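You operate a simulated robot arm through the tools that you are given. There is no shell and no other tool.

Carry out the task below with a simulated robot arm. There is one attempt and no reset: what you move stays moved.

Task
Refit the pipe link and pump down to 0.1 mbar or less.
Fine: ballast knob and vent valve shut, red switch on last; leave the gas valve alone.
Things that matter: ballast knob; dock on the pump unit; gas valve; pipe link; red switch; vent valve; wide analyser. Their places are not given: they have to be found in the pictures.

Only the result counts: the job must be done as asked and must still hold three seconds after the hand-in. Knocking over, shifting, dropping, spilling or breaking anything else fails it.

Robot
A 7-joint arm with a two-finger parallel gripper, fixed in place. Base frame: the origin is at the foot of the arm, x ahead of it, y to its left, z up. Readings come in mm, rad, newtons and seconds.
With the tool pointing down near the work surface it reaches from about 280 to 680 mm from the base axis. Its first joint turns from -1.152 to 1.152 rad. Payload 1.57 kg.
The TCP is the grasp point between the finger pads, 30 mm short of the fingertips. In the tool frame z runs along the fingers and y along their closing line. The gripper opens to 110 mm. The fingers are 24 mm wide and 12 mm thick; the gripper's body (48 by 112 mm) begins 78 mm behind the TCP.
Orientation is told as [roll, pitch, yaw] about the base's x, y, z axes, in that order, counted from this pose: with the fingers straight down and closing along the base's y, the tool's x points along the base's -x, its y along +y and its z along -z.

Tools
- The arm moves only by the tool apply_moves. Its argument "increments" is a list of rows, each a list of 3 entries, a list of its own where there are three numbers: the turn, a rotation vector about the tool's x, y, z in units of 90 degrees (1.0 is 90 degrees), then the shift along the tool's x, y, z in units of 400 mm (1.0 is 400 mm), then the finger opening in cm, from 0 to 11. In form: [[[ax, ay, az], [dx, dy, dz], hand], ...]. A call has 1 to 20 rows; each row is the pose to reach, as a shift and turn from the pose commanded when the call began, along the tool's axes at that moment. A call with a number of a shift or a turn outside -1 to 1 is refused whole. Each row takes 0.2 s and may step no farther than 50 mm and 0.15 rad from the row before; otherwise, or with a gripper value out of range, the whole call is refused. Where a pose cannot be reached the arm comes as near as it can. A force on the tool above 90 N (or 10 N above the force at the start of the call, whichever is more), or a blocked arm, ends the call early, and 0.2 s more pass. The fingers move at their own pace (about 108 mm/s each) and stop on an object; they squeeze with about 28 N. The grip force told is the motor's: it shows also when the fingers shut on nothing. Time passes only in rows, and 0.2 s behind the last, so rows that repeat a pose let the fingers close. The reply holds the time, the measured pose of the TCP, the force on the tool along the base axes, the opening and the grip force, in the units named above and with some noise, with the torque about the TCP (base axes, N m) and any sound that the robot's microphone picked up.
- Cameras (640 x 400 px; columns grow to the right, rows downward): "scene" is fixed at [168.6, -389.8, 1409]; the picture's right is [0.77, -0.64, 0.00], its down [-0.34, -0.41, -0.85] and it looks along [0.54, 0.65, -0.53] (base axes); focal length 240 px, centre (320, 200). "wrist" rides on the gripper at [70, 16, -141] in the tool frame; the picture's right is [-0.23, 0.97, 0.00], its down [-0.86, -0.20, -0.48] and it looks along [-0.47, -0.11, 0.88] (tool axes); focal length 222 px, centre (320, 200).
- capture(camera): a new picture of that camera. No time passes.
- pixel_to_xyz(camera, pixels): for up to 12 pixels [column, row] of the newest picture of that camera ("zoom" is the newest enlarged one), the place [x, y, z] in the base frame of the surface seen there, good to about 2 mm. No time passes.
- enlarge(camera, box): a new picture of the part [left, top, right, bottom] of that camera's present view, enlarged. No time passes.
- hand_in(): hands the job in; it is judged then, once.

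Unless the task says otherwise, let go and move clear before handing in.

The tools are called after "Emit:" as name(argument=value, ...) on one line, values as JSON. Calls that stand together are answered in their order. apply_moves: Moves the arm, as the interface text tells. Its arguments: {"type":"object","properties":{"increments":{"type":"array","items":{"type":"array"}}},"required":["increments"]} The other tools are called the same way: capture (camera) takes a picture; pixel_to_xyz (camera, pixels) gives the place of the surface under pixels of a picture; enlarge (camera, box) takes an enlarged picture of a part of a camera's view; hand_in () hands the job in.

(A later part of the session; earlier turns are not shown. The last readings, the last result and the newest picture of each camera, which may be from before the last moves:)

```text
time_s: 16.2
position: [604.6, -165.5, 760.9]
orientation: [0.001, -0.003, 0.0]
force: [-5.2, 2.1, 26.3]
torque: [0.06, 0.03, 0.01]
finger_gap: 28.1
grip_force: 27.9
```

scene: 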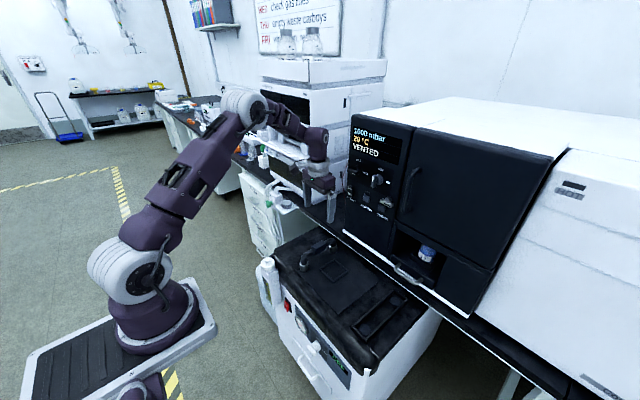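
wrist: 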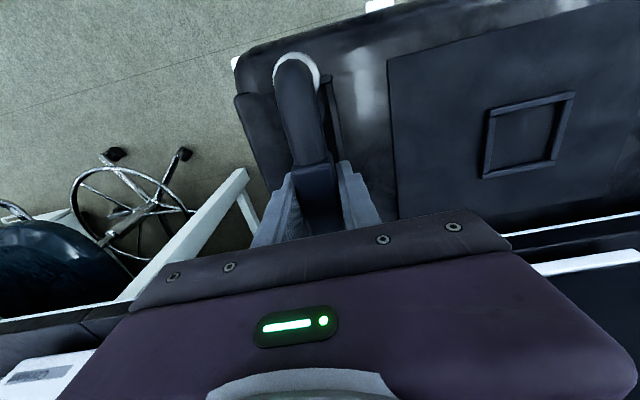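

Contact is firm at about 26 N down, so the link is seated on the dock. I'll open the fingers to 6 cm and rise straight up.

Emit:
apply_moves(increments=[[[0, 0, 0], [0, 0, -0.002], 1.5], [[0, 0, 0], [0, 0, -0.003], 3.5], [[0, 0, 0], [0, 0, -0.003], 5.5], [[0, 0, 0], [0, 0, -0.003], 6.5], [[0, 0, 0], [0, 0, -0.003], 6.5]])

Emit:
apply_moves(increments=[[[0, 0, 0], [0, 0, -0.05], 6.5], [[0, 0, 0], [0, 0, -0.12], 6.5], [[0, 0, 0], [0, 0, -0.2], 6.5], [[0, 0, 0], [0, 0, -0.3], 6.5], [[0, 0, 0], [0, 0, -0.4], 6.5], [[0, 0, 0], [0, 0, -0.4], 6.5]])

Emit:
capture(camera="wrist")

Emit:
capture(camera="scene")

Emit:
enlarge(camera="scene", box=[350, 265, 430, 340])

```text
time_s: 17.4
position: [604.5, -164.4, 761.7]
orientation: [0.001, 0.001, -0.001]
force: [-0.2, 0.2, -0.6]
torque: [0.03, -0.02, -0.01]
finger_gap: 65.1
grip_force: 0.1
```

```text
time_s: 18.8
position: [600.9, -167.2, 923.1]
orientation: [0.0, 0.0, 0.0]
force: [-0.2, -0.3, -0.6]
torque: [0.01, 0.02, 0.0]
finger_gap: 65.3
grip_force: 0.0
```

```text
taken
```

wrist: 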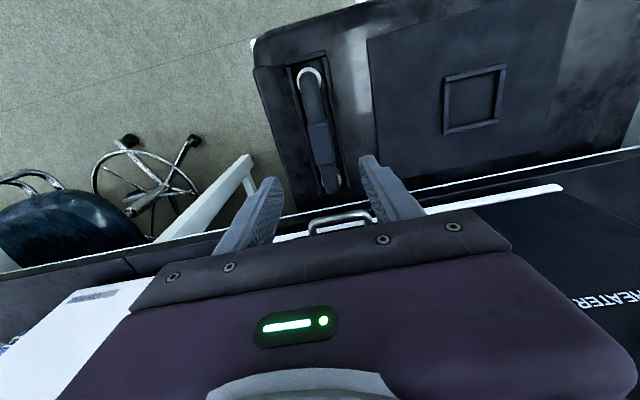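

```text
taken
```

scene: 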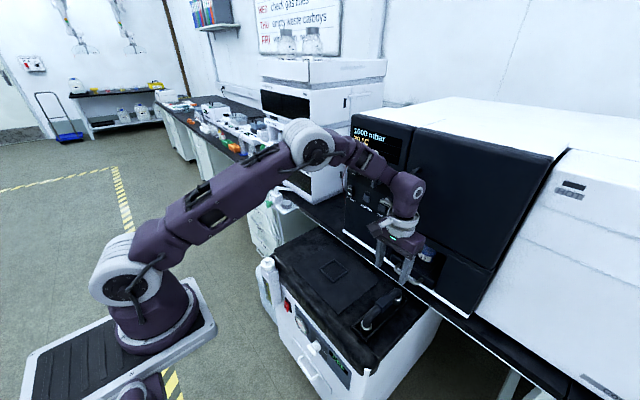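

```text
5.33 times, centred on (390, 302) of scene
```

zoom: 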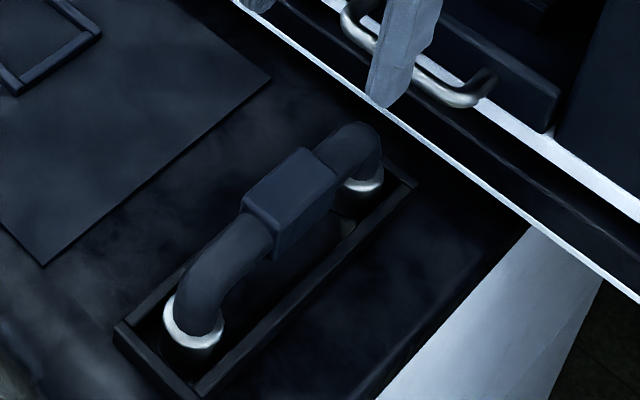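

The link now stands in the dock with both cups over the ports. I'll check its height and position to confirm it is seated level.

Emit:
pixel_to_xyz(camera="zoom", pixels=[[290, 190], [265, 195], [310, 165], [195, 345], [365, 185], [190, 290], [355, 140], [170, 338], [185, 350], [205, 350], [216, 342], [375, 190]])

Emit:
enlarge(camera="wrist", box=[240, 40, 380, 220])

Emit:
pixel_to_xyz(camera="zoom", pixels=[[320, 200]])

```text
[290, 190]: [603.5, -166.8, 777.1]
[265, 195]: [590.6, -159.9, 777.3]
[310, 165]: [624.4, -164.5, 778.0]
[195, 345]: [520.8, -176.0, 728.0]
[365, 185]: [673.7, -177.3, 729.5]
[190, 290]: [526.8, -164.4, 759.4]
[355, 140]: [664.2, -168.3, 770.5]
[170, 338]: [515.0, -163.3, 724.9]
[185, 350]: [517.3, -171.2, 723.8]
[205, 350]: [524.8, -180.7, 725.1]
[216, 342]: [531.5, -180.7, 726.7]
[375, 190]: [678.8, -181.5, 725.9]
```

```text
2.22 times, centred on (310, 130) of wrist
```

zoom: 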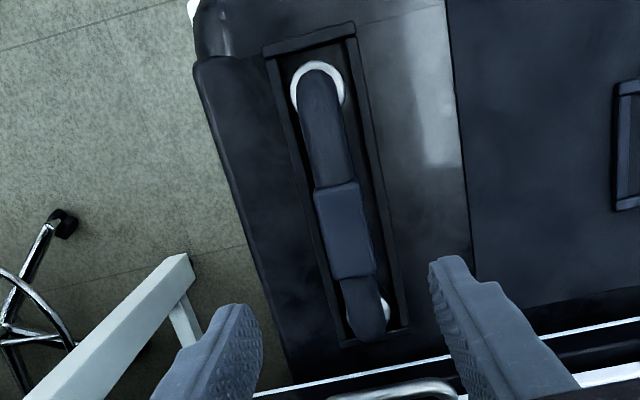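

```text
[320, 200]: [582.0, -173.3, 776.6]
```

The block top sits level at z≈777, so the link is properly seated. Next is the vent valve: I'll rise, move toward (590,60,1130) and pitch the tool to point along +x.

Emit:
apply_moves(increments=[[[0, 0, 0], [0.0028, 0.0568, -0.0518], 5], [[0, 0, 0], [0.006, 0.1249, -0.1139], 5], [[0, 0, 0], [0.0094, 0.193, -0.176], 5], [[0, 0, 0], [0.0127, 0.261, -0.238], 5], [[0, -0.0833, 0], [0.014, 0.2894, -0.2639], 5], [[0, -0.1667, 0], [0.0154, 0.3178, -0.2898], 5], [[0, -0.25, 0], [0.0168, 0.3462, -0.3157], 5], [[0, -0.3333, 0], [0.0182, 0.3746, -0.3416], 5], [[0, -0.4167, 0], [0.0195, 0.4029, -0.3674], 5], [[0, -0.5, 0], [0.0209, 0.4313, -0.3933], 5], [[0, -0.5833, 0], [0.0223, 0.4597, -0.4192], 5], [[0, -0.6667, 0], [0.0237, 0.4881, -0.4451], 5], [[0, -0.75, 0], [0.0248, 0.5108, -0.4658], 5], [[0, -0.8333, 0], [0.0259, 0.5335, -0.4865], 5], [[0, -0.9167, 0], [0.0267, 0.5505, -0.502], 5], [[0, -1, 0], [0.0275, 0.5675, -0.5175], 5], [[0, -1, 0], [0.0275, 0.5675, -0.5175], 5]])

Emit:
capture(camera="wrist")

Emit:
capture(camera="scene")

```text
time_s: 22.4
position: [592.7, 62.4, 1128.6]
orientation: [2.973, -1.569, -2.974]
force: [0.2, 1.0, 0.0]
torque: [0.02, 0.02, 0.0]
finger_gap: 50.0
grip_force: 0.1
```

```text
taken
```

wrist: 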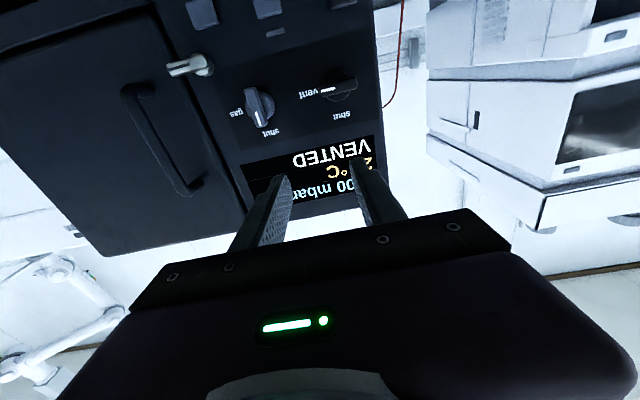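

```text
taken
```

scene: 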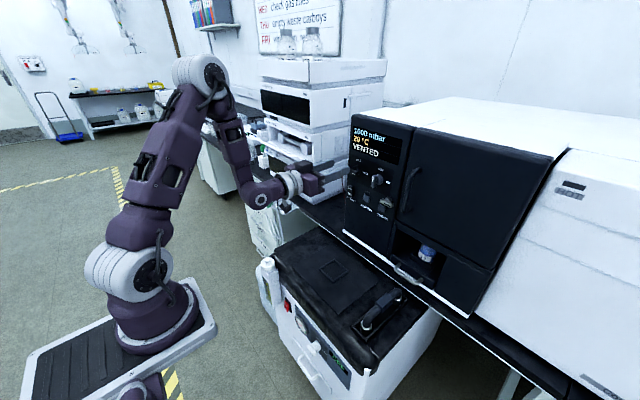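

The tool is horizontal, and the upside-down wrist view shows the vent valve at (337,90) and the gas valve at (260,102). I'll measure the vent bar from here.

Emit:
enlarge(camera="wrist", box=[220, 60, 380, 150])

Emit:
pixel_to_xyz(camera="zoom", pixels=[[400, 128], [440, 120], [530, 95], [470, 130], [500, 140], [540, 110], [420, 115], [450, 110], [490, 75], [465, 85], [480, 100], [430, 130]])

```text
4.00 times, centred on (300, 105) of wrist
```

zoom: 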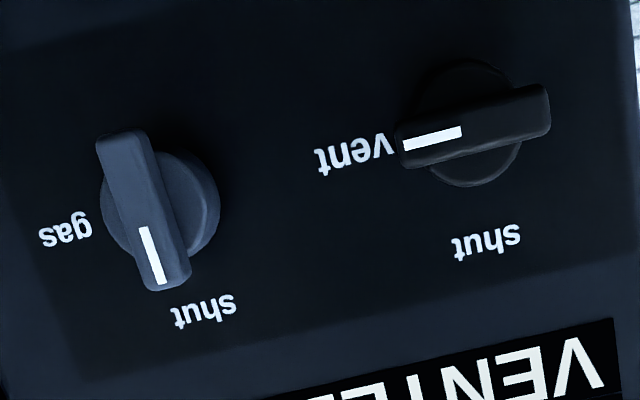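

```text
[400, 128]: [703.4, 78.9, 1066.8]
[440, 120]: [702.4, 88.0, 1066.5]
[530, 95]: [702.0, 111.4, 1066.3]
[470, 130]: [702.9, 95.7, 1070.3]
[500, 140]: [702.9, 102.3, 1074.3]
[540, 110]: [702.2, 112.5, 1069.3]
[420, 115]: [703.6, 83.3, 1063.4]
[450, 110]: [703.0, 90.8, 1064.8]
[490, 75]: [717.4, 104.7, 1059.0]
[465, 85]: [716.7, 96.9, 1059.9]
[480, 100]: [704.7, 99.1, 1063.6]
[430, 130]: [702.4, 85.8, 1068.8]
```

The vent bar centre is about (y 95, z 1070), with its front at x≈704 and hub front at x≈717. I'll roll the tool +90° about its axis so the fingers close vertically, and centre in front of the bar at x≈640.

Emit:
apply_moves(increments=[[[0, 0, 0.0833], [0.0122, 0.0068, 0], 3], [[0, 0, 0.1667], [0.0243, 0.0136, 0], 3], [[0, 0, 0.25], [0.0365, 0.0204, 0.01], 3], [[0, 0, 0.3333], [0.0486, 0.0272, 0.02], 3], [[0, 0, 0.4167], [0.0608, 0.034, 0.03], 3], [[0, 0, 0.5], [0.0729, 0.0408, 0.04], 3], [[0, 0, 0.5833], [0.085, 0.0475, 0.05], 3], [[0, 0, 0.6667], [0.0972, 0.0543, 0.06], 3], [[0, 0, 0.75], [0.1094, 0.0611, 0.075], 3], [[0, 0, 0.8333], [0.1215, 0.0679, 0.09], 3], [[0, 0, 0.9167], [0.1337, 0.0747, 0.105], 3], [[0, 0, 1], [0.1458, 0.0815, 0.118], 3], [[0, 0, 1], [0.1458, 0.0815, 0.118], 3], [[0, 0, 1], [0.1458, 0.0815, 0.118], 3]])

Emit:
capture(camera="wrist")

Emit:
enlarge(camera="scene", box=[270, 110, 430, 230])

```text
time_s: 25.4
position: [640.4, 94.5, 1068.3]
orientation: [1.571, 0.002, -1.571]
force: [0.7, -0.1, 0.0]
torque: [-0.02, -0.02, -0.05]
finger_gap: 30.1
grip_force: 0.1
```

```text
taken
```

wrist: 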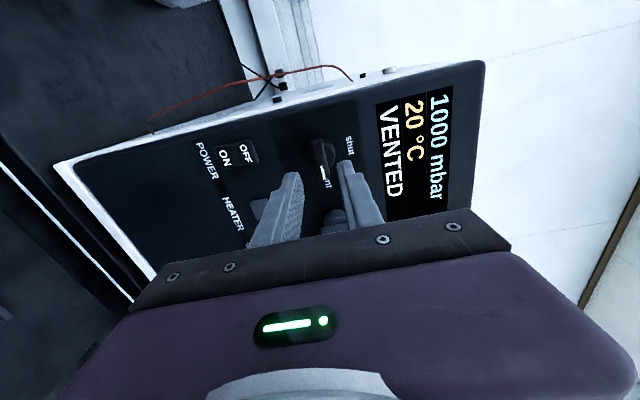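

```text
3.33 times, centred on (350, 170) of scene
```

zoom: 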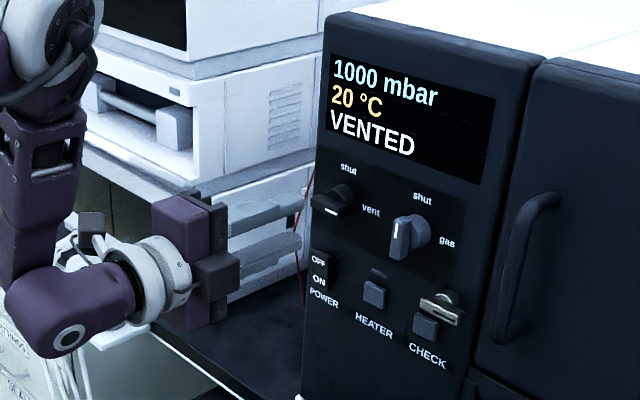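

The tool is in front of the valve with the fingers closing vertically. I'll zoom in on the knob between the fingers and re-measure.

Emit:
enlarge(camera="wrist", box=[250, 110, 400, 240])

Emit:
pixel_to_xyz(camera="wrist", pixels=[[316, 142], [313, 152], [324, 148], [318, 160], [324, 175], [330, 170], [320, 152], [314, 160], [327, 180], [331, 150]])

```text
3.08 times, centred on (325, 175) of wrist
```

zoom: 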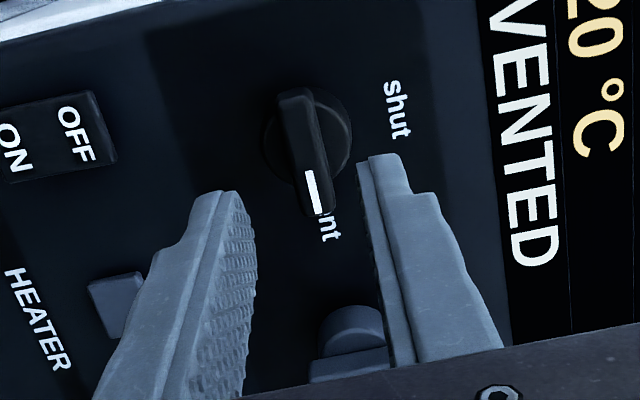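

```text
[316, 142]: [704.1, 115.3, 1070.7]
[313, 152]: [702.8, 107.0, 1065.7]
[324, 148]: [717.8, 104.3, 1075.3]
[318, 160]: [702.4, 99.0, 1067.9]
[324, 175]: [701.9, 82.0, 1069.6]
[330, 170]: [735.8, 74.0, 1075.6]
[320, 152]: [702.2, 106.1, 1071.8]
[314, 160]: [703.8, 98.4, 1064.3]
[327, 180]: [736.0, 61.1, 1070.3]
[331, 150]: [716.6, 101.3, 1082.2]
```

The bar centre is about (y 96, z 1069.5). I'll move forward 44 mm so the fingertips overlap the bar but stop short of the hub, then close.

Emit:
apply_moves(increments=[[[0, 0, 0], [0.0025, 0, 0.04], 3], [[0, 0, 0], [0.0025, 0, 0.08], 3], [[0, 0, 0], [0.0025, 0, 0.11], 3], [[0, 0, 0], [0.0025, 0, 0.11], 3]])

Emit:
enlarge(camera="wrist", box=[250, 110, 400, 240])

Emit:
enlarge(camera="scene", box=[310, 140, 410, 210])

```text
time_s: 26.4
position: [682.3, 93.8, 1069.3]
orientation: [1.571, -0.002, -1.571]
force: [-0.1, 0.3, 0.3]
torque: [-0.02, -0.02, 0.03]
finger_gap: 30.0
grip_force: 0.1
```

```text
3.08 times, centred on (325, 175) of wrist
```

zoom: 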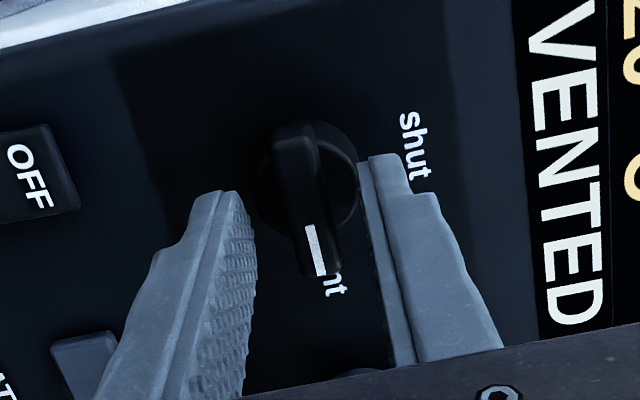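

```text
5.71 times, centred on (360, 175) of scene
```

zoom: 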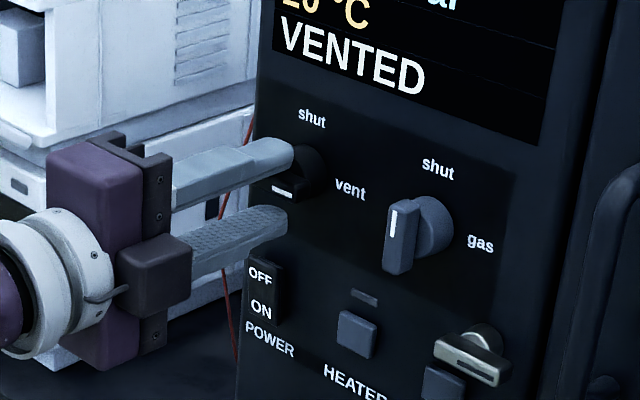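

The fingers straddle the bar nicely. I'll nudge y by about +1.5 mm and close.

Emit:
apply_moves(increments=[[[0, 0, 0], [0.004, 0, 0.003], 2.5], [[0, 0, 0], [0.004, 0, 0.003], 1.5], [[0, 0, 0], [0.004, 0, 0.003], 0.8], [[0, 0, 0], [0.004, 0, 0.003], 0.8], [[0, 0, 0], [0.004, 0, 0.003], 0.8]])

Emit:
enlarge(camera="scene", box=[310, 140, 410, 210])

```text
time_s: 27.6
position: [685.2, 96.5, 1069.5]
orientation: [1.573, 0.0, -1.571]
force: [1.8, 0.4, 7.0]
torque: [0.01, -0.17, -0.04]
finger_gap: 13.4
grip_force: 3.4
```

```text
5.71 times, centred on (360, 175) of scene
```

zoom: 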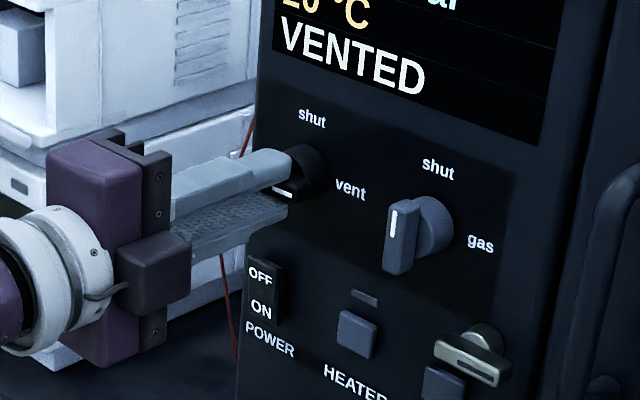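

The fingers are just touching at 13.4 mm with an upward 7 N, so the upper finger touched first. I'll raise by 0.5 mm and finish closing.

Emit:
apply_moves(increments=[[[0, 0, 0], [0, 0.0015, 0], 0.6], [[0, 0, 0], [0, 0.0015, 0], 0.6], [[0, 0, 0], [0, 0.0015, 0], 0.6]])

```text
time_s: 28.4
position: [684.7, 95.9, 1069.2]
orientation: [1.57, -0.001, -1.57]
force: [-3.5, -1.5, 9.0]
torque: [0.0, -0.21, -0.07]
finger_gap: 13.1
grip_force: 4.2
```

The gap is stuck at 13.1 mm with 9 N upward, so the upper finger alone is pressing. I'll raise the tool about 1.2 mm more so both pads meet the bar.

Emit:
apply_moves(increments=[[[0, 0, 0], [0, 0.003, 0], 0.6], [[0, 0, 0], [0, 0.003, 0], 0.6], [[0, 0, 0], [0, 0.003, 0], 0.6]])

Emit:
enlarge(camera="wrist", box=[270, 110, 380, 210])

```text
time_s: 29.2
position: [685.2, 95.3, 1070.2]
orientation: [1.57, 0.0, -1.571]
force: [12.7, -0.7, -5.0]
torque: [0.02, 0.03, 0.01]
finger_gap: 11.9
grip_force: 29.2
```

```text
4.00 times, centred on (325, 160) of wrist
```

zoom: 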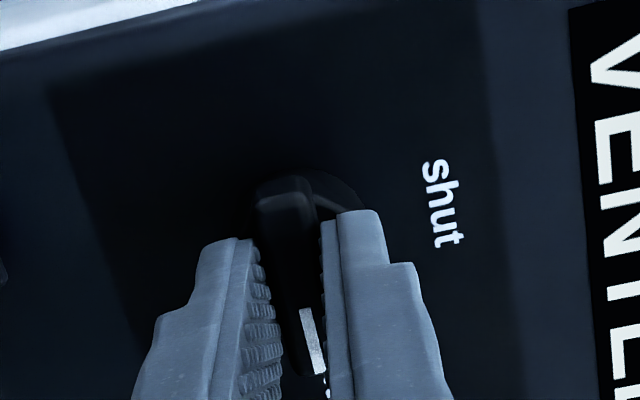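

Both pads now grip (11.9 mm, 29 N). I'll turn the valve counter-clockwise (tool z −) in small steps, first to 45°.

Emit:
apply_moves(increments=[[[0, 0, -0.0714], [0, 0, 0], 0.6], [[0, 0, -0.1429], [0, 0, 0], 0.6], [[0, 0, -0.2143], [0, 0, 0], 0.6], [[0, 0, -0.2857], [0, 0, 0], 0.6], [[0, 0, -0.3571], [0, 0, 0], 0.6], [[0, 0, -0.4286], [0, 0, 0], 0.6], [[0, 0, -0.5], [0, 0, 0], 0.6]])

Emit:
enlarge(camera="scene", box=[310, 140, 410, 210])

```text
time_s: 30.8
position: [685.2, 95.8, 1069.7]
orientation: [1.563, -0.786, -1.564]
force: [14.8, -2.4, -25.8]
torque: [0.01, 0.17, -0.32]
finger_gap: 11.9
grip_force: 29.1
```

```text
5.71 times, centred on (360, 175) of scene
```

zoom: 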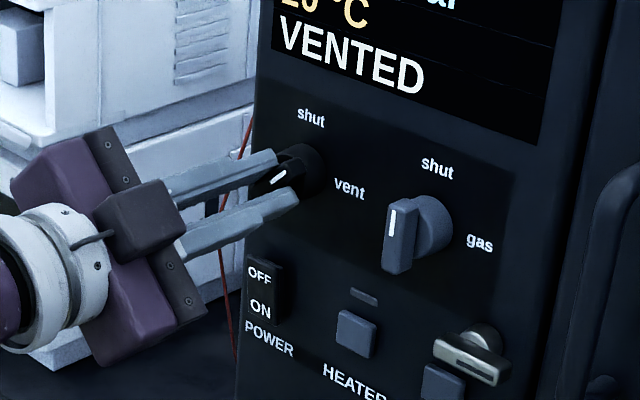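

The valve is halfway, with -26 N in z because the tool sits slightly above the knob's axis. I'll lower by 1 mm while finishing the turn.

Emit:
apply_moves(increments=[[[0, 0, -0.0714], [0.0009, -0.0009, 0], 0.6], [[0, 0, -0.1429], [0.0018, -0.0018, 0], 0.6], [[0, 0, -0.2143], [0.0018, -0.0018, 0], 0.6], [[0, 0, -0.2857], [0.0018, -0.0018, 0], 0.6], [[0, 0, -0.3571], [0.0018, -0.0018, 0], 0.6], [[0, 0, -0.4286], [0.0018, -0.0018, 0], 0.6], [[0, 0, -0.5], [0.0018, -0.0018, 0], 0.6], [[0, 0, -0.5], [0.0018, -0.0018, 0], 0.6]])

Emit:
enlarge(camera="scene", box=[310, 120, 410, 210])

Emit:
enlarge(camera="wrist", box=[250, 90, 400, 220])

```text
time_s: 32.6
position: [685.3, 94.3, 1069.8]
orientation: [-1.473, -1.57, 1.468]
force: [-12.6, -16.6, -16.7]
torque: [0.09, 1.0, -0.32]
finger_gap: 11.9
grip_force: 29.5
```

```text
4.44 times, centred on (360, 165) of scene
```

zoom: 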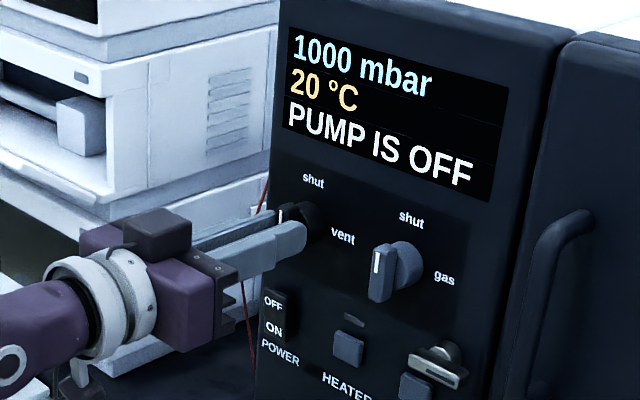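

```text
3.08 times, centred on (325, 155) of wrist
```

zoom: 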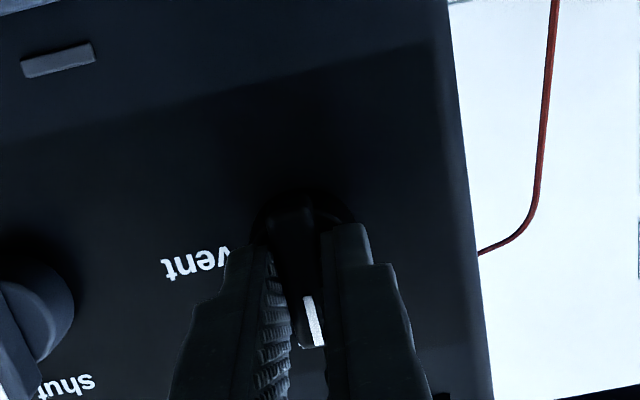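

The display now reads "PUMP IS OFF" instead of "VENTED", so the vent valve is shut and the link is apparently accepted. I'll release the bar and retreat.

Emit:
apply_moves(increments=[[[0, 0, 0], [0, 0, 0], 1.5], [[0, 0, 0], [0, 0, 0], 2.5], [[0, 0, 0], [0, 0, 0], 3], [[0, 0, 0], [0, 0, 0], 3]])

Emit:
apply_moves(increments=[[[0, 0, 0], [0, 0, -0.04], 3], [[0, 0, 0], [0, 0, -0.1], 3], [[0, 0, 0], [0, 0, -0.18], 3], [[0, 0, 0], [0, 0, -0.25], 3], [[0, 0, 0], [0, 0, -0.25], 3]])

Emit:
capture(camera="scene")

Emit:
enlarge(camera="scene", box=[340, 120, 420, 200])

Emit:
capture(camera="wrist")

```text
time_s: 33.6
position: [685.1, 96.7, 1069.6]
orientation: [2.99, -1.571, -2.991]
force: [0.2, -0.5, 0.0]
torque: [0.04, -0.02, 0.02]
finger_gap: 30.1
grip_force: 0.1
```

```text
time_s: 34.8
position: [586.5, 98.5, 1069.1]
orientation: [2.315, -1.571, -2.315]
force: [0.4, 0.0, -0.5]
torque: [0.02, -0.05, 0.03]
finger_gap: 29.8
grip_force: 0.0
```

```text
taken
```

scene: 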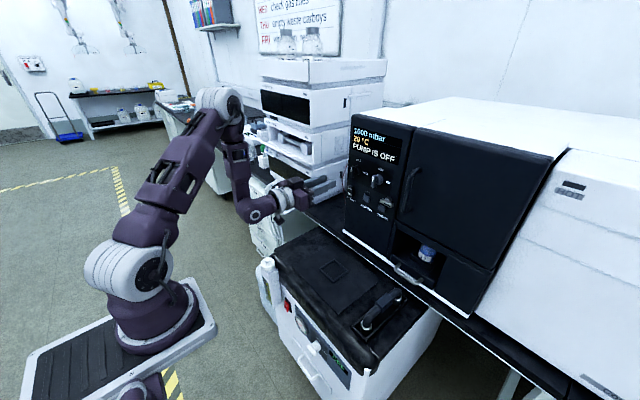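

```text
5.00 times, centred on (380, 160) of scene
```

zoom: 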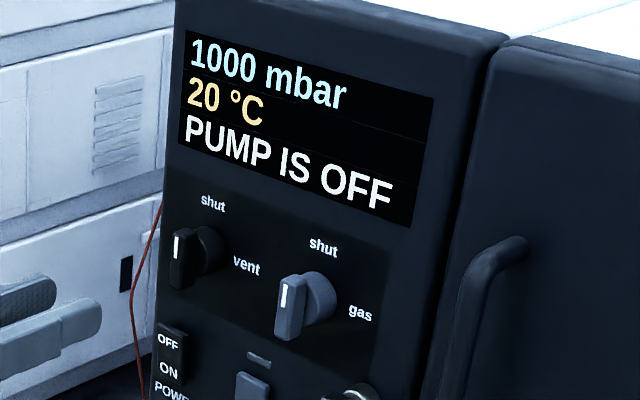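

```text
taken
```

wrist: 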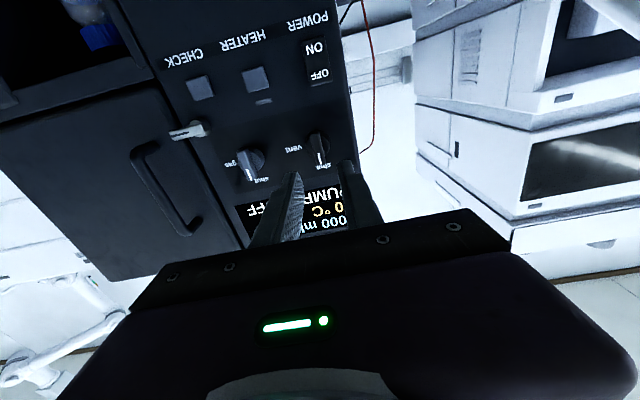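

Both valve marks now point to "shut" and the gas valve is untouched. Next is the ballast knob: I'll check the area around it, mainly the drawer handle on the pump front below it, before bringing the tool down tilted.

Emit:
enlarge(camera="scene", box=[280, 310, 370, 400])

Emit:
pixel_to_xyz(camera="zoom", pixels=[[170, 145], [215, 195], [190, 170], [140, 290], [170, 320], [200, 340], [120, 260], [230, 330], [100, 80], [60, 50], [300, 250], [400, 200]])

Emit:
pixel_to_xyz(camera="scene", pixels=[[257, 213], [200, 310], [216, 322], [205, 285], [120, 330], [300, 198], [185, 283], [165, 372], [240, 165], [220, 100]])

```text
4.44 times, centred on (325, 355) of scene
```

zoom: 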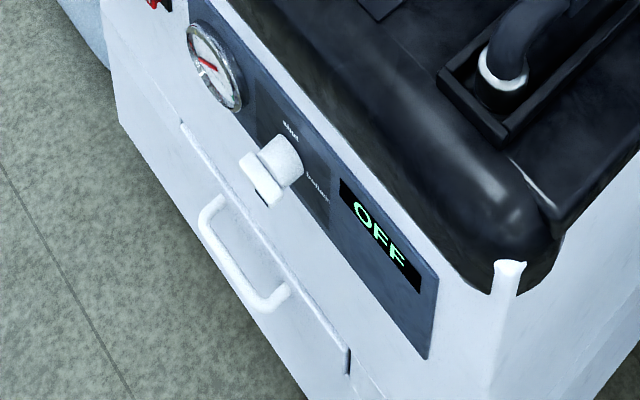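

```text
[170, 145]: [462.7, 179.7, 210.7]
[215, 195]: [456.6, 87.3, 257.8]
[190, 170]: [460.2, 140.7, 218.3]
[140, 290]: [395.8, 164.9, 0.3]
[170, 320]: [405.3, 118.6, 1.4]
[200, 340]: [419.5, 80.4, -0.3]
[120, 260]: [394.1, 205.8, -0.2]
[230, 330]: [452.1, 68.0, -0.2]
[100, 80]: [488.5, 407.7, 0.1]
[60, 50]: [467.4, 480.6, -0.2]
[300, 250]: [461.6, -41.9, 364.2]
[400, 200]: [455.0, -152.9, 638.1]
```

```text
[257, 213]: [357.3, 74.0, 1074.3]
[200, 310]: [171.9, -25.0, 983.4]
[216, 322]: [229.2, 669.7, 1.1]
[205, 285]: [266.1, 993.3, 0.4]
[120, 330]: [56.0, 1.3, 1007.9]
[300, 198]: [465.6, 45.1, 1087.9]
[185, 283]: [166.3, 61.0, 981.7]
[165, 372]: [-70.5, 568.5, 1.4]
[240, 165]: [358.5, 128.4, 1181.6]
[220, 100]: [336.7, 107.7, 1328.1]
```

The wrist joint sits about 230 mm behind the TCP, and the platform edge is at x≈172, z≈983. I'll query the pump's front handle at its actual pixels.

Emit:
pixel_to_xyz(camera="zoom", pixels=[[203, 225], [225, 262], [250, 290], [275, 298], [215, 202], [243, 165], [270, 200], [290, 160], [215, 60], [240, 95], [285, 125], [315, 185]])

```text
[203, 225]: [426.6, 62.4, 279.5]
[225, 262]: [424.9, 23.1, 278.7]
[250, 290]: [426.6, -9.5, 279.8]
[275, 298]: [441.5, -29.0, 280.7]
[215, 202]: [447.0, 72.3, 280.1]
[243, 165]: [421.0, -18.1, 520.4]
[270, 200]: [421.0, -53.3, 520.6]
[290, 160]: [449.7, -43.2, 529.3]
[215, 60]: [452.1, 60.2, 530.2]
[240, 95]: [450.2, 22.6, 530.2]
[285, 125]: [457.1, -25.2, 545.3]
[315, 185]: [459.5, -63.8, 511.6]
```

The front handle is far below at z≈280, so the ballast knob is clear, with bar centre about (426,-35,515.5). I'll retreat and tilt to 30° from vertical at about (430,-10,850), fingers closed, to push the bar's left end down.

Emit:
apply_moves(increments=[[[0, 0, 0], [0, 0, -0.1], 2], [[0, 0.0667, 0], [0.05, -0.03, -0.2], 1], [[0, 0.1333, 0], [0.11, -0.06, -0.27], 0], [[0, 0.2, 0], [0.17, -0.09, -0.32], 0], [[0, 0.2667, 0], [0.23, -0.12, -0.35], 0], [[0, 0.3333, 0], [0.29, -0.15, -0.37], 0], [[0, 0.4, 0], [0.35, -0.18, -0.38], 0], [[0, 0.4667, 0], [0.41, -0.21, -0.39], 0], [[0, 0.5333, 0], [0.46, -0.235, -0.39], 0], [[0, 0.6, 0], [0.51, -0.255, -0.39], 0], [[0, 0.6667, 0], [0.5475, -0.27, -0.39], 0], [[0, 0.6667, 0], [0.5475, -0.27, -0.39], 0]])

Emit:
capture(camera="scene")

Emit:
capture(camera="wrist")

```text
time_s: 37.4
position: [426.5, -11.2, 850.1]
orientation: [0.001, -0.523, 0.0]
force: [-0.1, -0.2, 0.3]
torque: [-0.02, 0.02, 0.02]
finger_gap: 0.3
grip_force: 21.0
out of reach, approached as far as the arm can: row 2, 3, 4, 5, 6, 7, 8, 9, 10
```

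```text
taken
```

scene: 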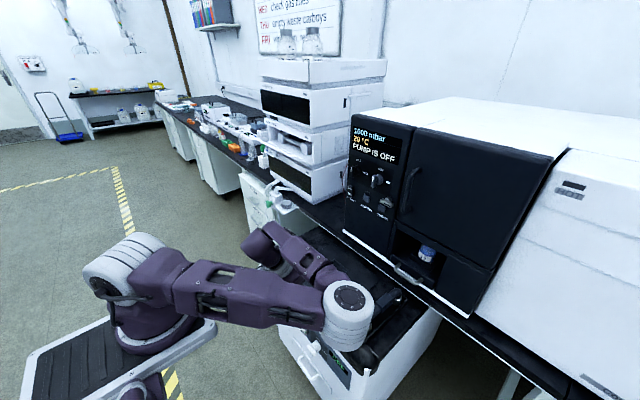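

```text
taken
```

wrist: 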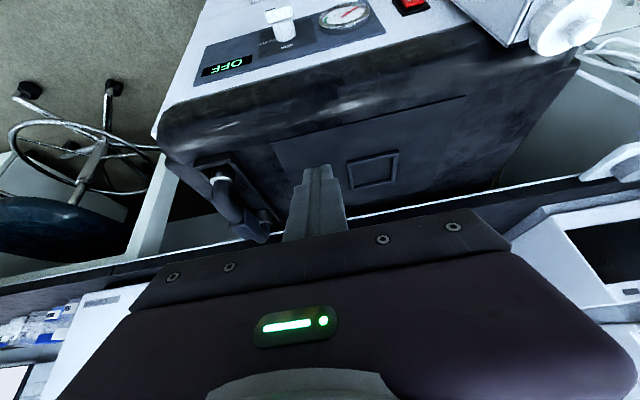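

The tool reached the pose, but the elbow swung out to the right, at about (348,315) in the scene view. I need to know where the elbow is relative to the pump and docked link.

Emit:
pixel_to_xyz(camera="scene", pixels=[[348, 300], [335, 330], [360, 340], [372, 300], [345, 348], [260, 245], [300, 265], [220, 300], [120, 265], [385, 300], [400, 293], [270, 312]])

Emit:
enlarge(camera="scene", box=[220, 210, 440, 400])

Emit:
enlarge(camera="wrist", box=[150, 100, 350, 260])

```text
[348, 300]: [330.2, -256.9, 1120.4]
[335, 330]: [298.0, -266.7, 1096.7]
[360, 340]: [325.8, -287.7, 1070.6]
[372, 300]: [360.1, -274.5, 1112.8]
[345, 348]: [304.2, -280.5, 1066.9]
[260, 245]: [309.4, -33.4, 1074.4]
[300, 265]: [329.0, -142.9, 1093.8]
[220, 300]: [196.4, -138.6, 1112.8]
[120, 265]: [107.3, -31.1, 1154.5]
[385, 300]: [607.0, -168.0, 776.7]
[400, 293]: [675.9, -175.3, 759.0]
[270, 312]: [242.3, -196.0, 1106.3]
```

```text
2.11 times, centred on (330, 305) of scene
```

zoom: 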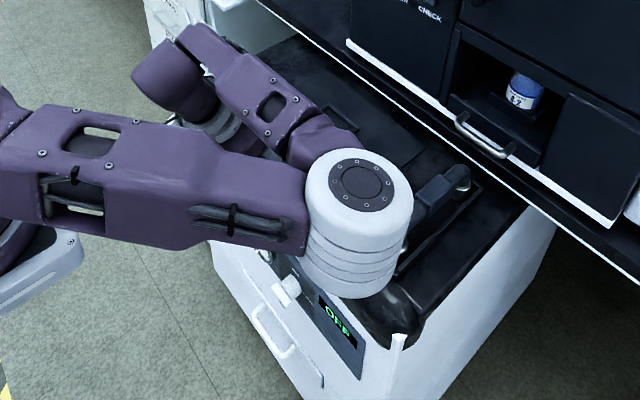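

```text
2.50 times, centred on (250, 180) of wrist
```

zoom: 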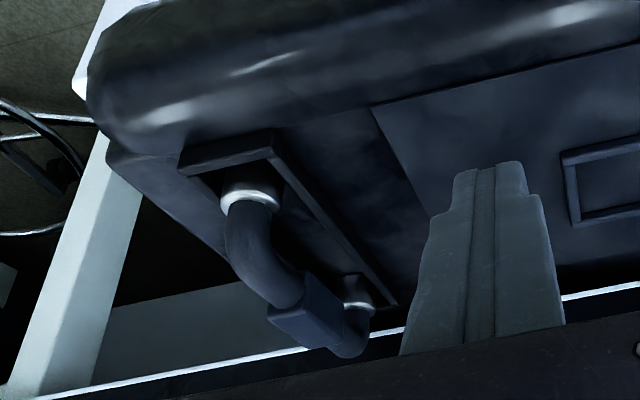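

The elbow is at about (330,-260,1100), well above everything. The tool is free, so I'll lower toward the ballast knob, backing x to about 406 first and stopping at z≈670 to check.

Emit:
apply_moves(increments=[[[0, 0, 0], [0.0453, -0.007, -0.0261], 0], [[0, 0, 0], [0.1016, -0.007, 0.0713], 0], [[0, 0, 0], [0.1578, -0.007, 0.1688], 0], [[0, 0, 0], [0.2141, -0.007, 0.2662], 0], [[0, 0, 0], [0.2703, -0.007, 0.3636], 0], [[0, 0, 0], [0.2703, -0.007, 0.3636], 0]])

Emit:
capture(camera="scene")

Emit:
capture(camera="wrist")

```text
time_s: 38.8
position: [409.3, -12.2, 671.6]
orientation: [0.0, -0.524, 0.0]
force: [0.0, 0.4, 0.4]
torque: [0.02, 0.01, -0.02]
finger_gap: 0.0
grip_force: 20.7
out of reach, approached as far as the arm can: row 1
```

```text
taken
```

scene: 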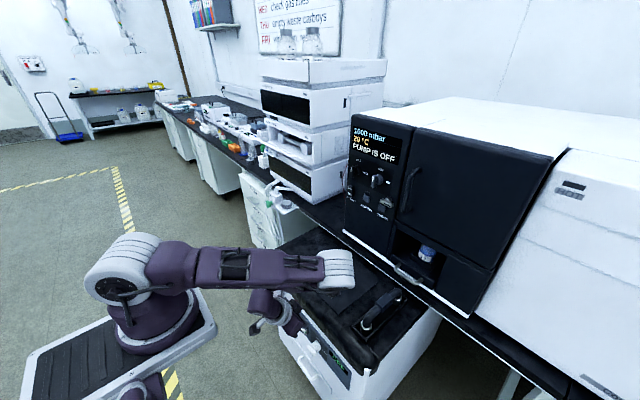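

```text
taken
```

wrist: 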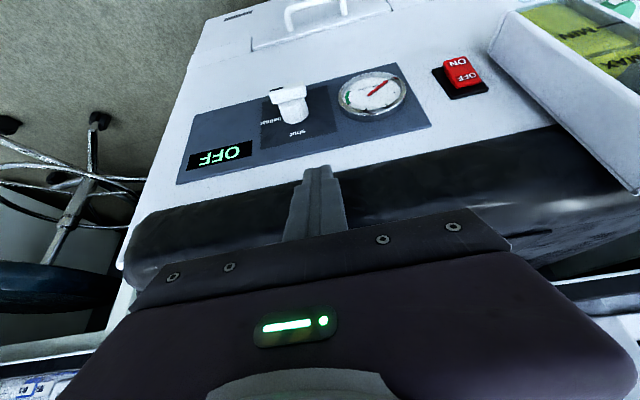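

The wrist view shows the whole pump front, with the ballast knob at (290,105), gauge at (372,97) and red switch at (460,77). I'll measure the knob bar and switch from here.

Emit:
enlarge(camera="wrist", box=[240, 70, 360, 150])

Emit:
pixel_to_xyz(camera="wrist", pixels=[[272, 97], [280, 100], [290, 98], [300, 95], [304, 94], [272, 91], [303, 88], [290, 110], [290, 103], [275, 102], [297, 101], [320, 170]])

Emit:
pixel_to_xyz(camera="wrist", pixels=[[455, 63], [447, 62], [465, 60], [460, 75], [470, 80], [455, 85], [440, 70], [480, 70], [452, 70], [463, 68]])

```text
5.00 times, centred on (300, 110) of wrist
```

zoom: 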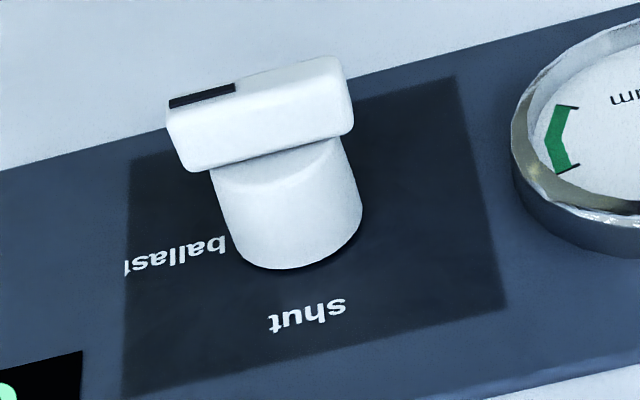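

```text
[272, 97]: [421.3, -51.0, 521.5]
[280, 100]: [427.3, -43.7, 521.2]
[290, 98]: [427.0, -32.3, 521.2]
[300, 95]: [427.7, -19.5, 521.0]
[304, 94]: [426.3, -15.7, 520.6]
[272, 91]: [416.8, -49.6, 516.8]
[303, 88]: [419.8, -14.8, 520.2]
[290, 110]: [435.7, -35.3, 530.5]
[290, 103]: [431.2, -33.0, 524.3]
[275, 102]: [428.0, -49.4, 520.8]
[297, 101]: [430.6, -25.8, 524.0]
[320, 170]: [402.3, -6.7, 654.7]
```

```text
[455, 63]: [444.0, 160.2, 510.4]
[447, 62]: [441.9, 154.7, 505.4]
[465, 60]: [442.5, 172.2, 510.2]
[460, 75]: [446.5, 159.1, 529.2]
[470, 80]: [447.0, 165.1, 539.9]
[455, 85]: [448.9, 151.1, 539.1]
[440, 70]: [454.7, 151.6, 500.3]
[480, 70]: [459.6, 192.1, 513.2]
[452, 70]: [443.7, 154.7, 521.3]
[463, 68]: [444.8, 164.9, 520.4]
```

The bar spans y≈-53 to -14 with its top at z≈521 and front at x≈418; the rocker's ON half is at (444,160,510). I'll lower the closed fingers to just above the bar's left end, at y≈-13.

Emit:
apply_moves(increments=[[[0, 0, 0], [0.0465, -0.00175, 0.0713], 0], [[0, 0, 0], [0.093, -0.00175, 0.1425], 0], [[0, 0, 0], [0.1396, -0.00175, 0.2138], 0], [[0, 0, 0], [0.1396, -0.00175, 0.2138], 0]])

Emit:
capture(camera="wrist")

Emit:
enlarge(camera="scene", box=[230, 250, 390, 400])

```text
time_s: 39.8
position: [404.4, -14.2, 568.4]
orientation: [0.001, -0.524, 0.001]
force: [0.6, -0.4, -0.2]
torque: [-0.01, -0.01, 0.02]
finger_gap: 0.4
grip_force: 21.0
```

```text
taken
```

wrist: 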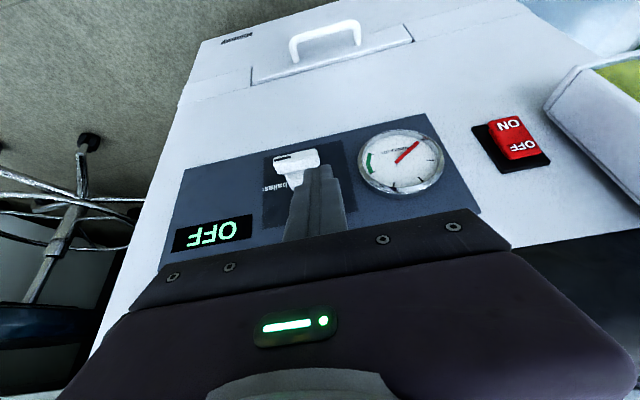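

```text
2.67 times, centred on (310, 325) of scene
```

zoom: 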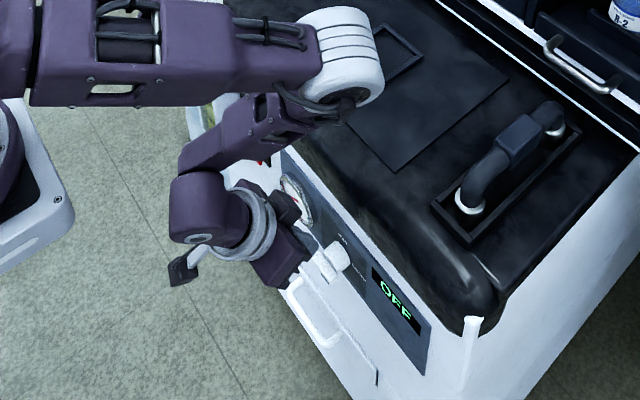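

The fingers are above the bar's left end and the arm is clear of everything. I'll take an enlarged look at the fingertip and bar.

Emit:
enlarge(camera="wrist", box=[250, 130, 370, 220])

Emit:
enlarge(camera="scene", box=[290, 310, 370, 370])

Emit:
pixel_to_xyz(camera="zoom", pixels=[[220, 270], [250, 270], [200, 260]])

```text
4.44 times, centred on (310, 175) of wrist
```

zoom: 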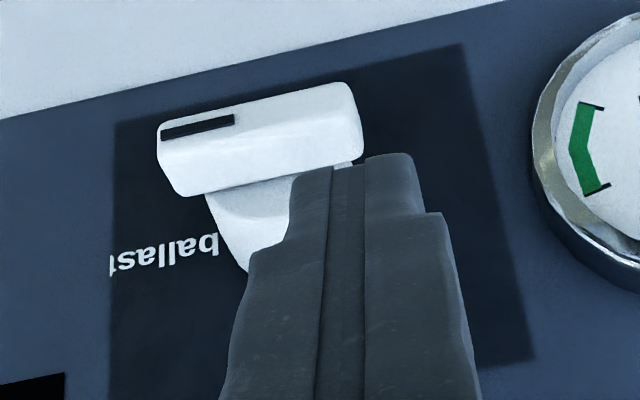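

```text
6.67 times, centred on (330, 340) of scene
```

zoom: 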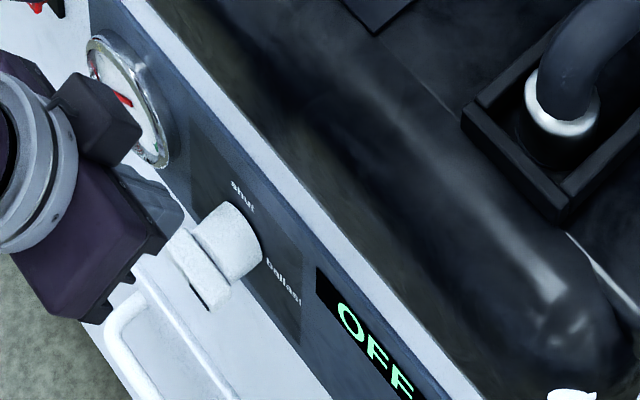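

```text
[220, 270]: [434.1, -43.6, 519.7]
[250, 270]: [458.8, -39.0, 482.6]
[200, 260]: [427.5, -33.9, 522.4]
```

The fingertip pair hangs over the bar's left half. I'll push straight down 36 mm in 6 mm steps to swing the left end downward.

Emit:
apply_moves(increments=[[[0, 0, 0], [0.0075, 0, 0.013], 0], [[0, 0, 0], [0.015, 0, 0.026], 0], [[0, 0, 0], [0.0225, 0, 0.039], 0], [[0, 0, 0], [0.03, 0, 0.052], 0], [[0, 0, 0], [0.0375, 0, 0.065], 0], [[0, 0, 0], [0.0375, 0, 0.065], 0]])

Emit:
enlarge(camera="wrist", box=[250, 130, 370, 220])

Emit:
enlarge(camera="scene", box=[290, 310, 370, 370])

```text
time_s: 41.2
position: [400.7, -15.7, 538.6]
orientation: [0.002, -0.524, 0.001]
force: [-0.4, 6.0, 0.8]
torque: [0.12, -0.01, 0.11]
finger_gap: 0.0
grip_force: 20.5
```

```text
4.44 times, centred on (310, 175) of wrist
```

zoom: 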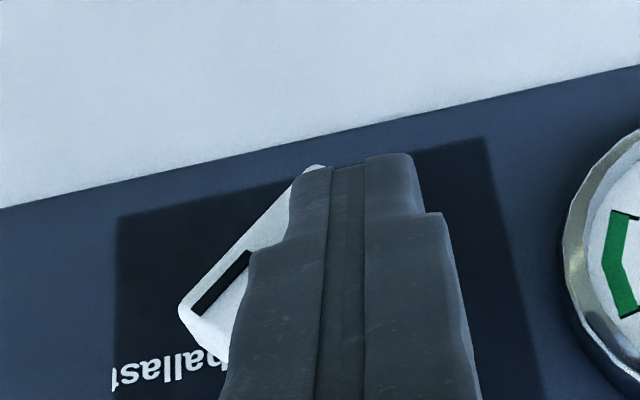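

```text
6.67 times, centred on (330, 340) of scene
```

zoom: 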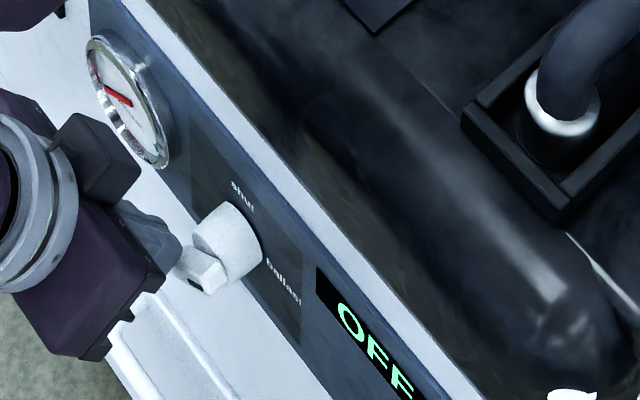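

The bar is turning, now about 40° with its marked end rising, at low force. I'll continue down another 14 mm.

Emit:
apply_moves(increments=[[[0, 0, 0], [0.0063, 0, 0.0108], 0], [[0, 0, 0], [0.0125, 0, 0.0217], 0], [[0, 0, 0], [0.0175, 0, 0.0303], 0], [[0, 0, 0], [0.0175, 0, 0.0303], 0]])

Emit:
enlarge(camera="wrist", box=[250, 130, 370, 220])

Emit:
enlarge(camera="scene", box=[290, 310, 370, 370])

```text
time_s: 42.2
position: [403.0, -16.8, 527.3]
orientation: [-0.001, -0.523, -0.001]
force: [-0.2, 0.7, 0.1]
torque: [0.01, -0.01, -0.01]
finger_gap: 0.0
grip_force: 20.6
```

```text
4.44 times, centred on (310, 175) of wrist
```

zoom: 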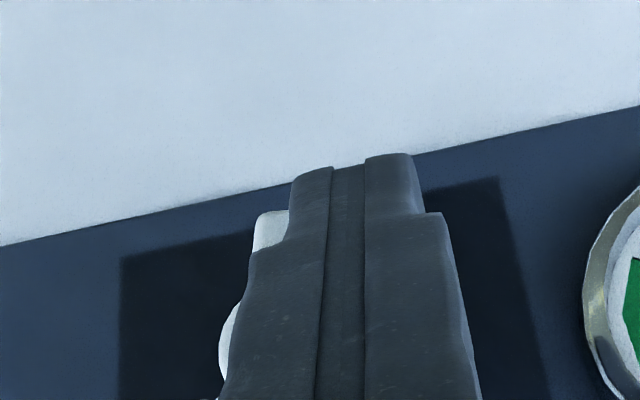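

```text
6.67 times, centred on (330, 340) of scene
```

zoom: 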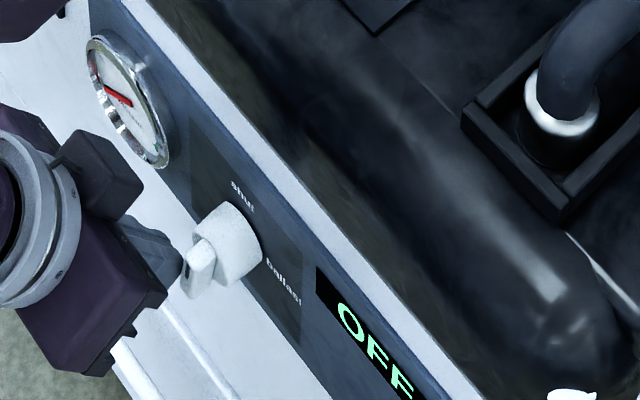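

The bar looks nearly vertical with its mark at the top, and contact force is near zero. I'll raise and back off to look at it clearly.

Emit:
apply_moves(increments=[[[0, 0, 0], [0.01, 0.02, -0.03], 0], [[0, 0, 0], [0, 0.03, -0.08], 0], [[0, 0, 0], [-0.02, 0.03, -0.14], 0], [[0, 0, 0], [-0.02, 0.03, -0.18], 0], [[0, 0, 0], [-0.02, 0.03, -0.18], 0]])

Emit:
capture(camera="wrist")

Emit:
enlarge(camera="wrist", box=[230, 70, 370, 160])

Emit:
enlarge(camera="scene", box=[290, 310, 370, 370])

```text
time_s: 43.4
position: [370.7, -4.4, 591.8]
orientation: [0.0, -0.525, 0.0]
force: [-0.5, 1.2, 0.4]
torque: [0.0, -0.01, 0.0]
finger_gap: 0.3
grip_force: 20.8
```

```text
taken
```

wrist: 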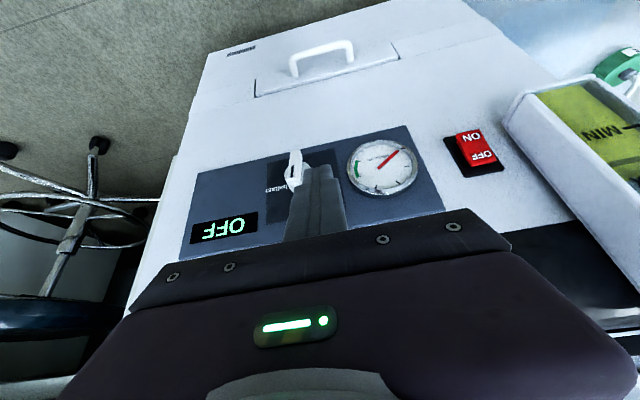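

```text
4.44 times, centred on (300, 115) of wrist
```

zoom: 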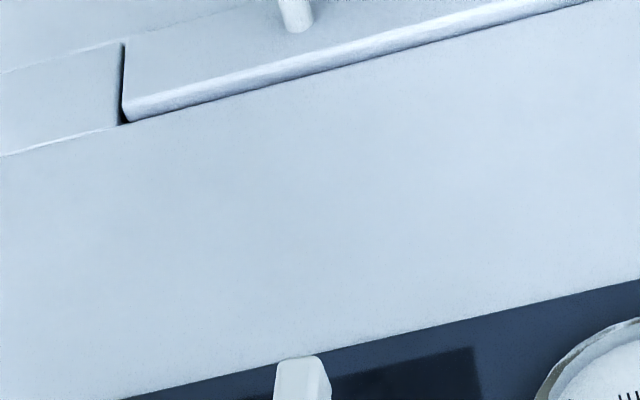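

```text
6.67 times, centred on (330, 340) of scene
```

zoom: 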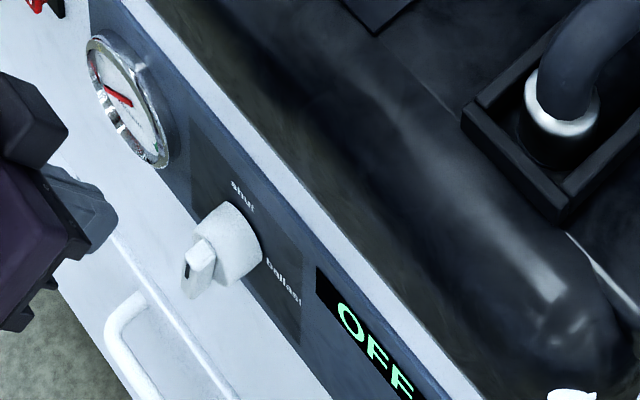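

The bar is now close to vertical with its mark at the top. I'll measure its front-face edges to judge the exact angle.

Emit:
enlarge(camera="scene", box=[308, 338, 332, 358])

Emit:
pixel_to_xyz(camera="wrist", pixels=[[295, 152], [292, 160], [293, 170], [291, 180], [300, 155], [298, 165], [296, 175], [290, 155], [288, 170], [295, 165]])

Emit:
enlarge(camera="wrist", box=[255, 135, 345, 205])

```text
16.00 times, centred on (320, 348) of scene
```

zoom: 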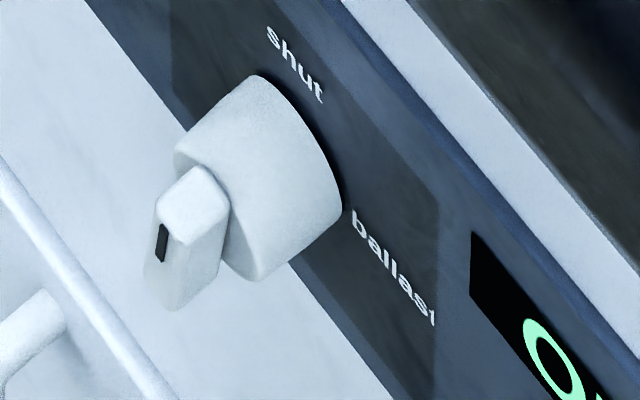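

```text
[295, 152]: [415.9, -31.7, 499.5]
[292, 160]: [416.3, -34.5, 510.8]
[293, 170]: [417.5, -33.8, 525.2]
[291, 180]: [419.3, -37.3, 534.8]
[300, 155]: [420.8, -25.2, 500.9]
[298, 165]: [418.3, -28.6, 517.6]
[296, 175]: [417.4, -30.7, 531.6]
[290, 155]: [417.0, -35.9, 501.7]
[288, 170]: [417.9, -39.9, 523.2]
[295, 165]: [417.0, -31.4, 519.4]
```

```text
5.71 times, centred on (300, 170) of wrist
```

zoom: 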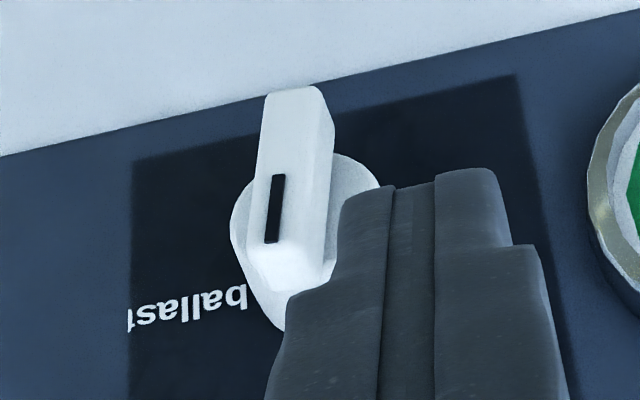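

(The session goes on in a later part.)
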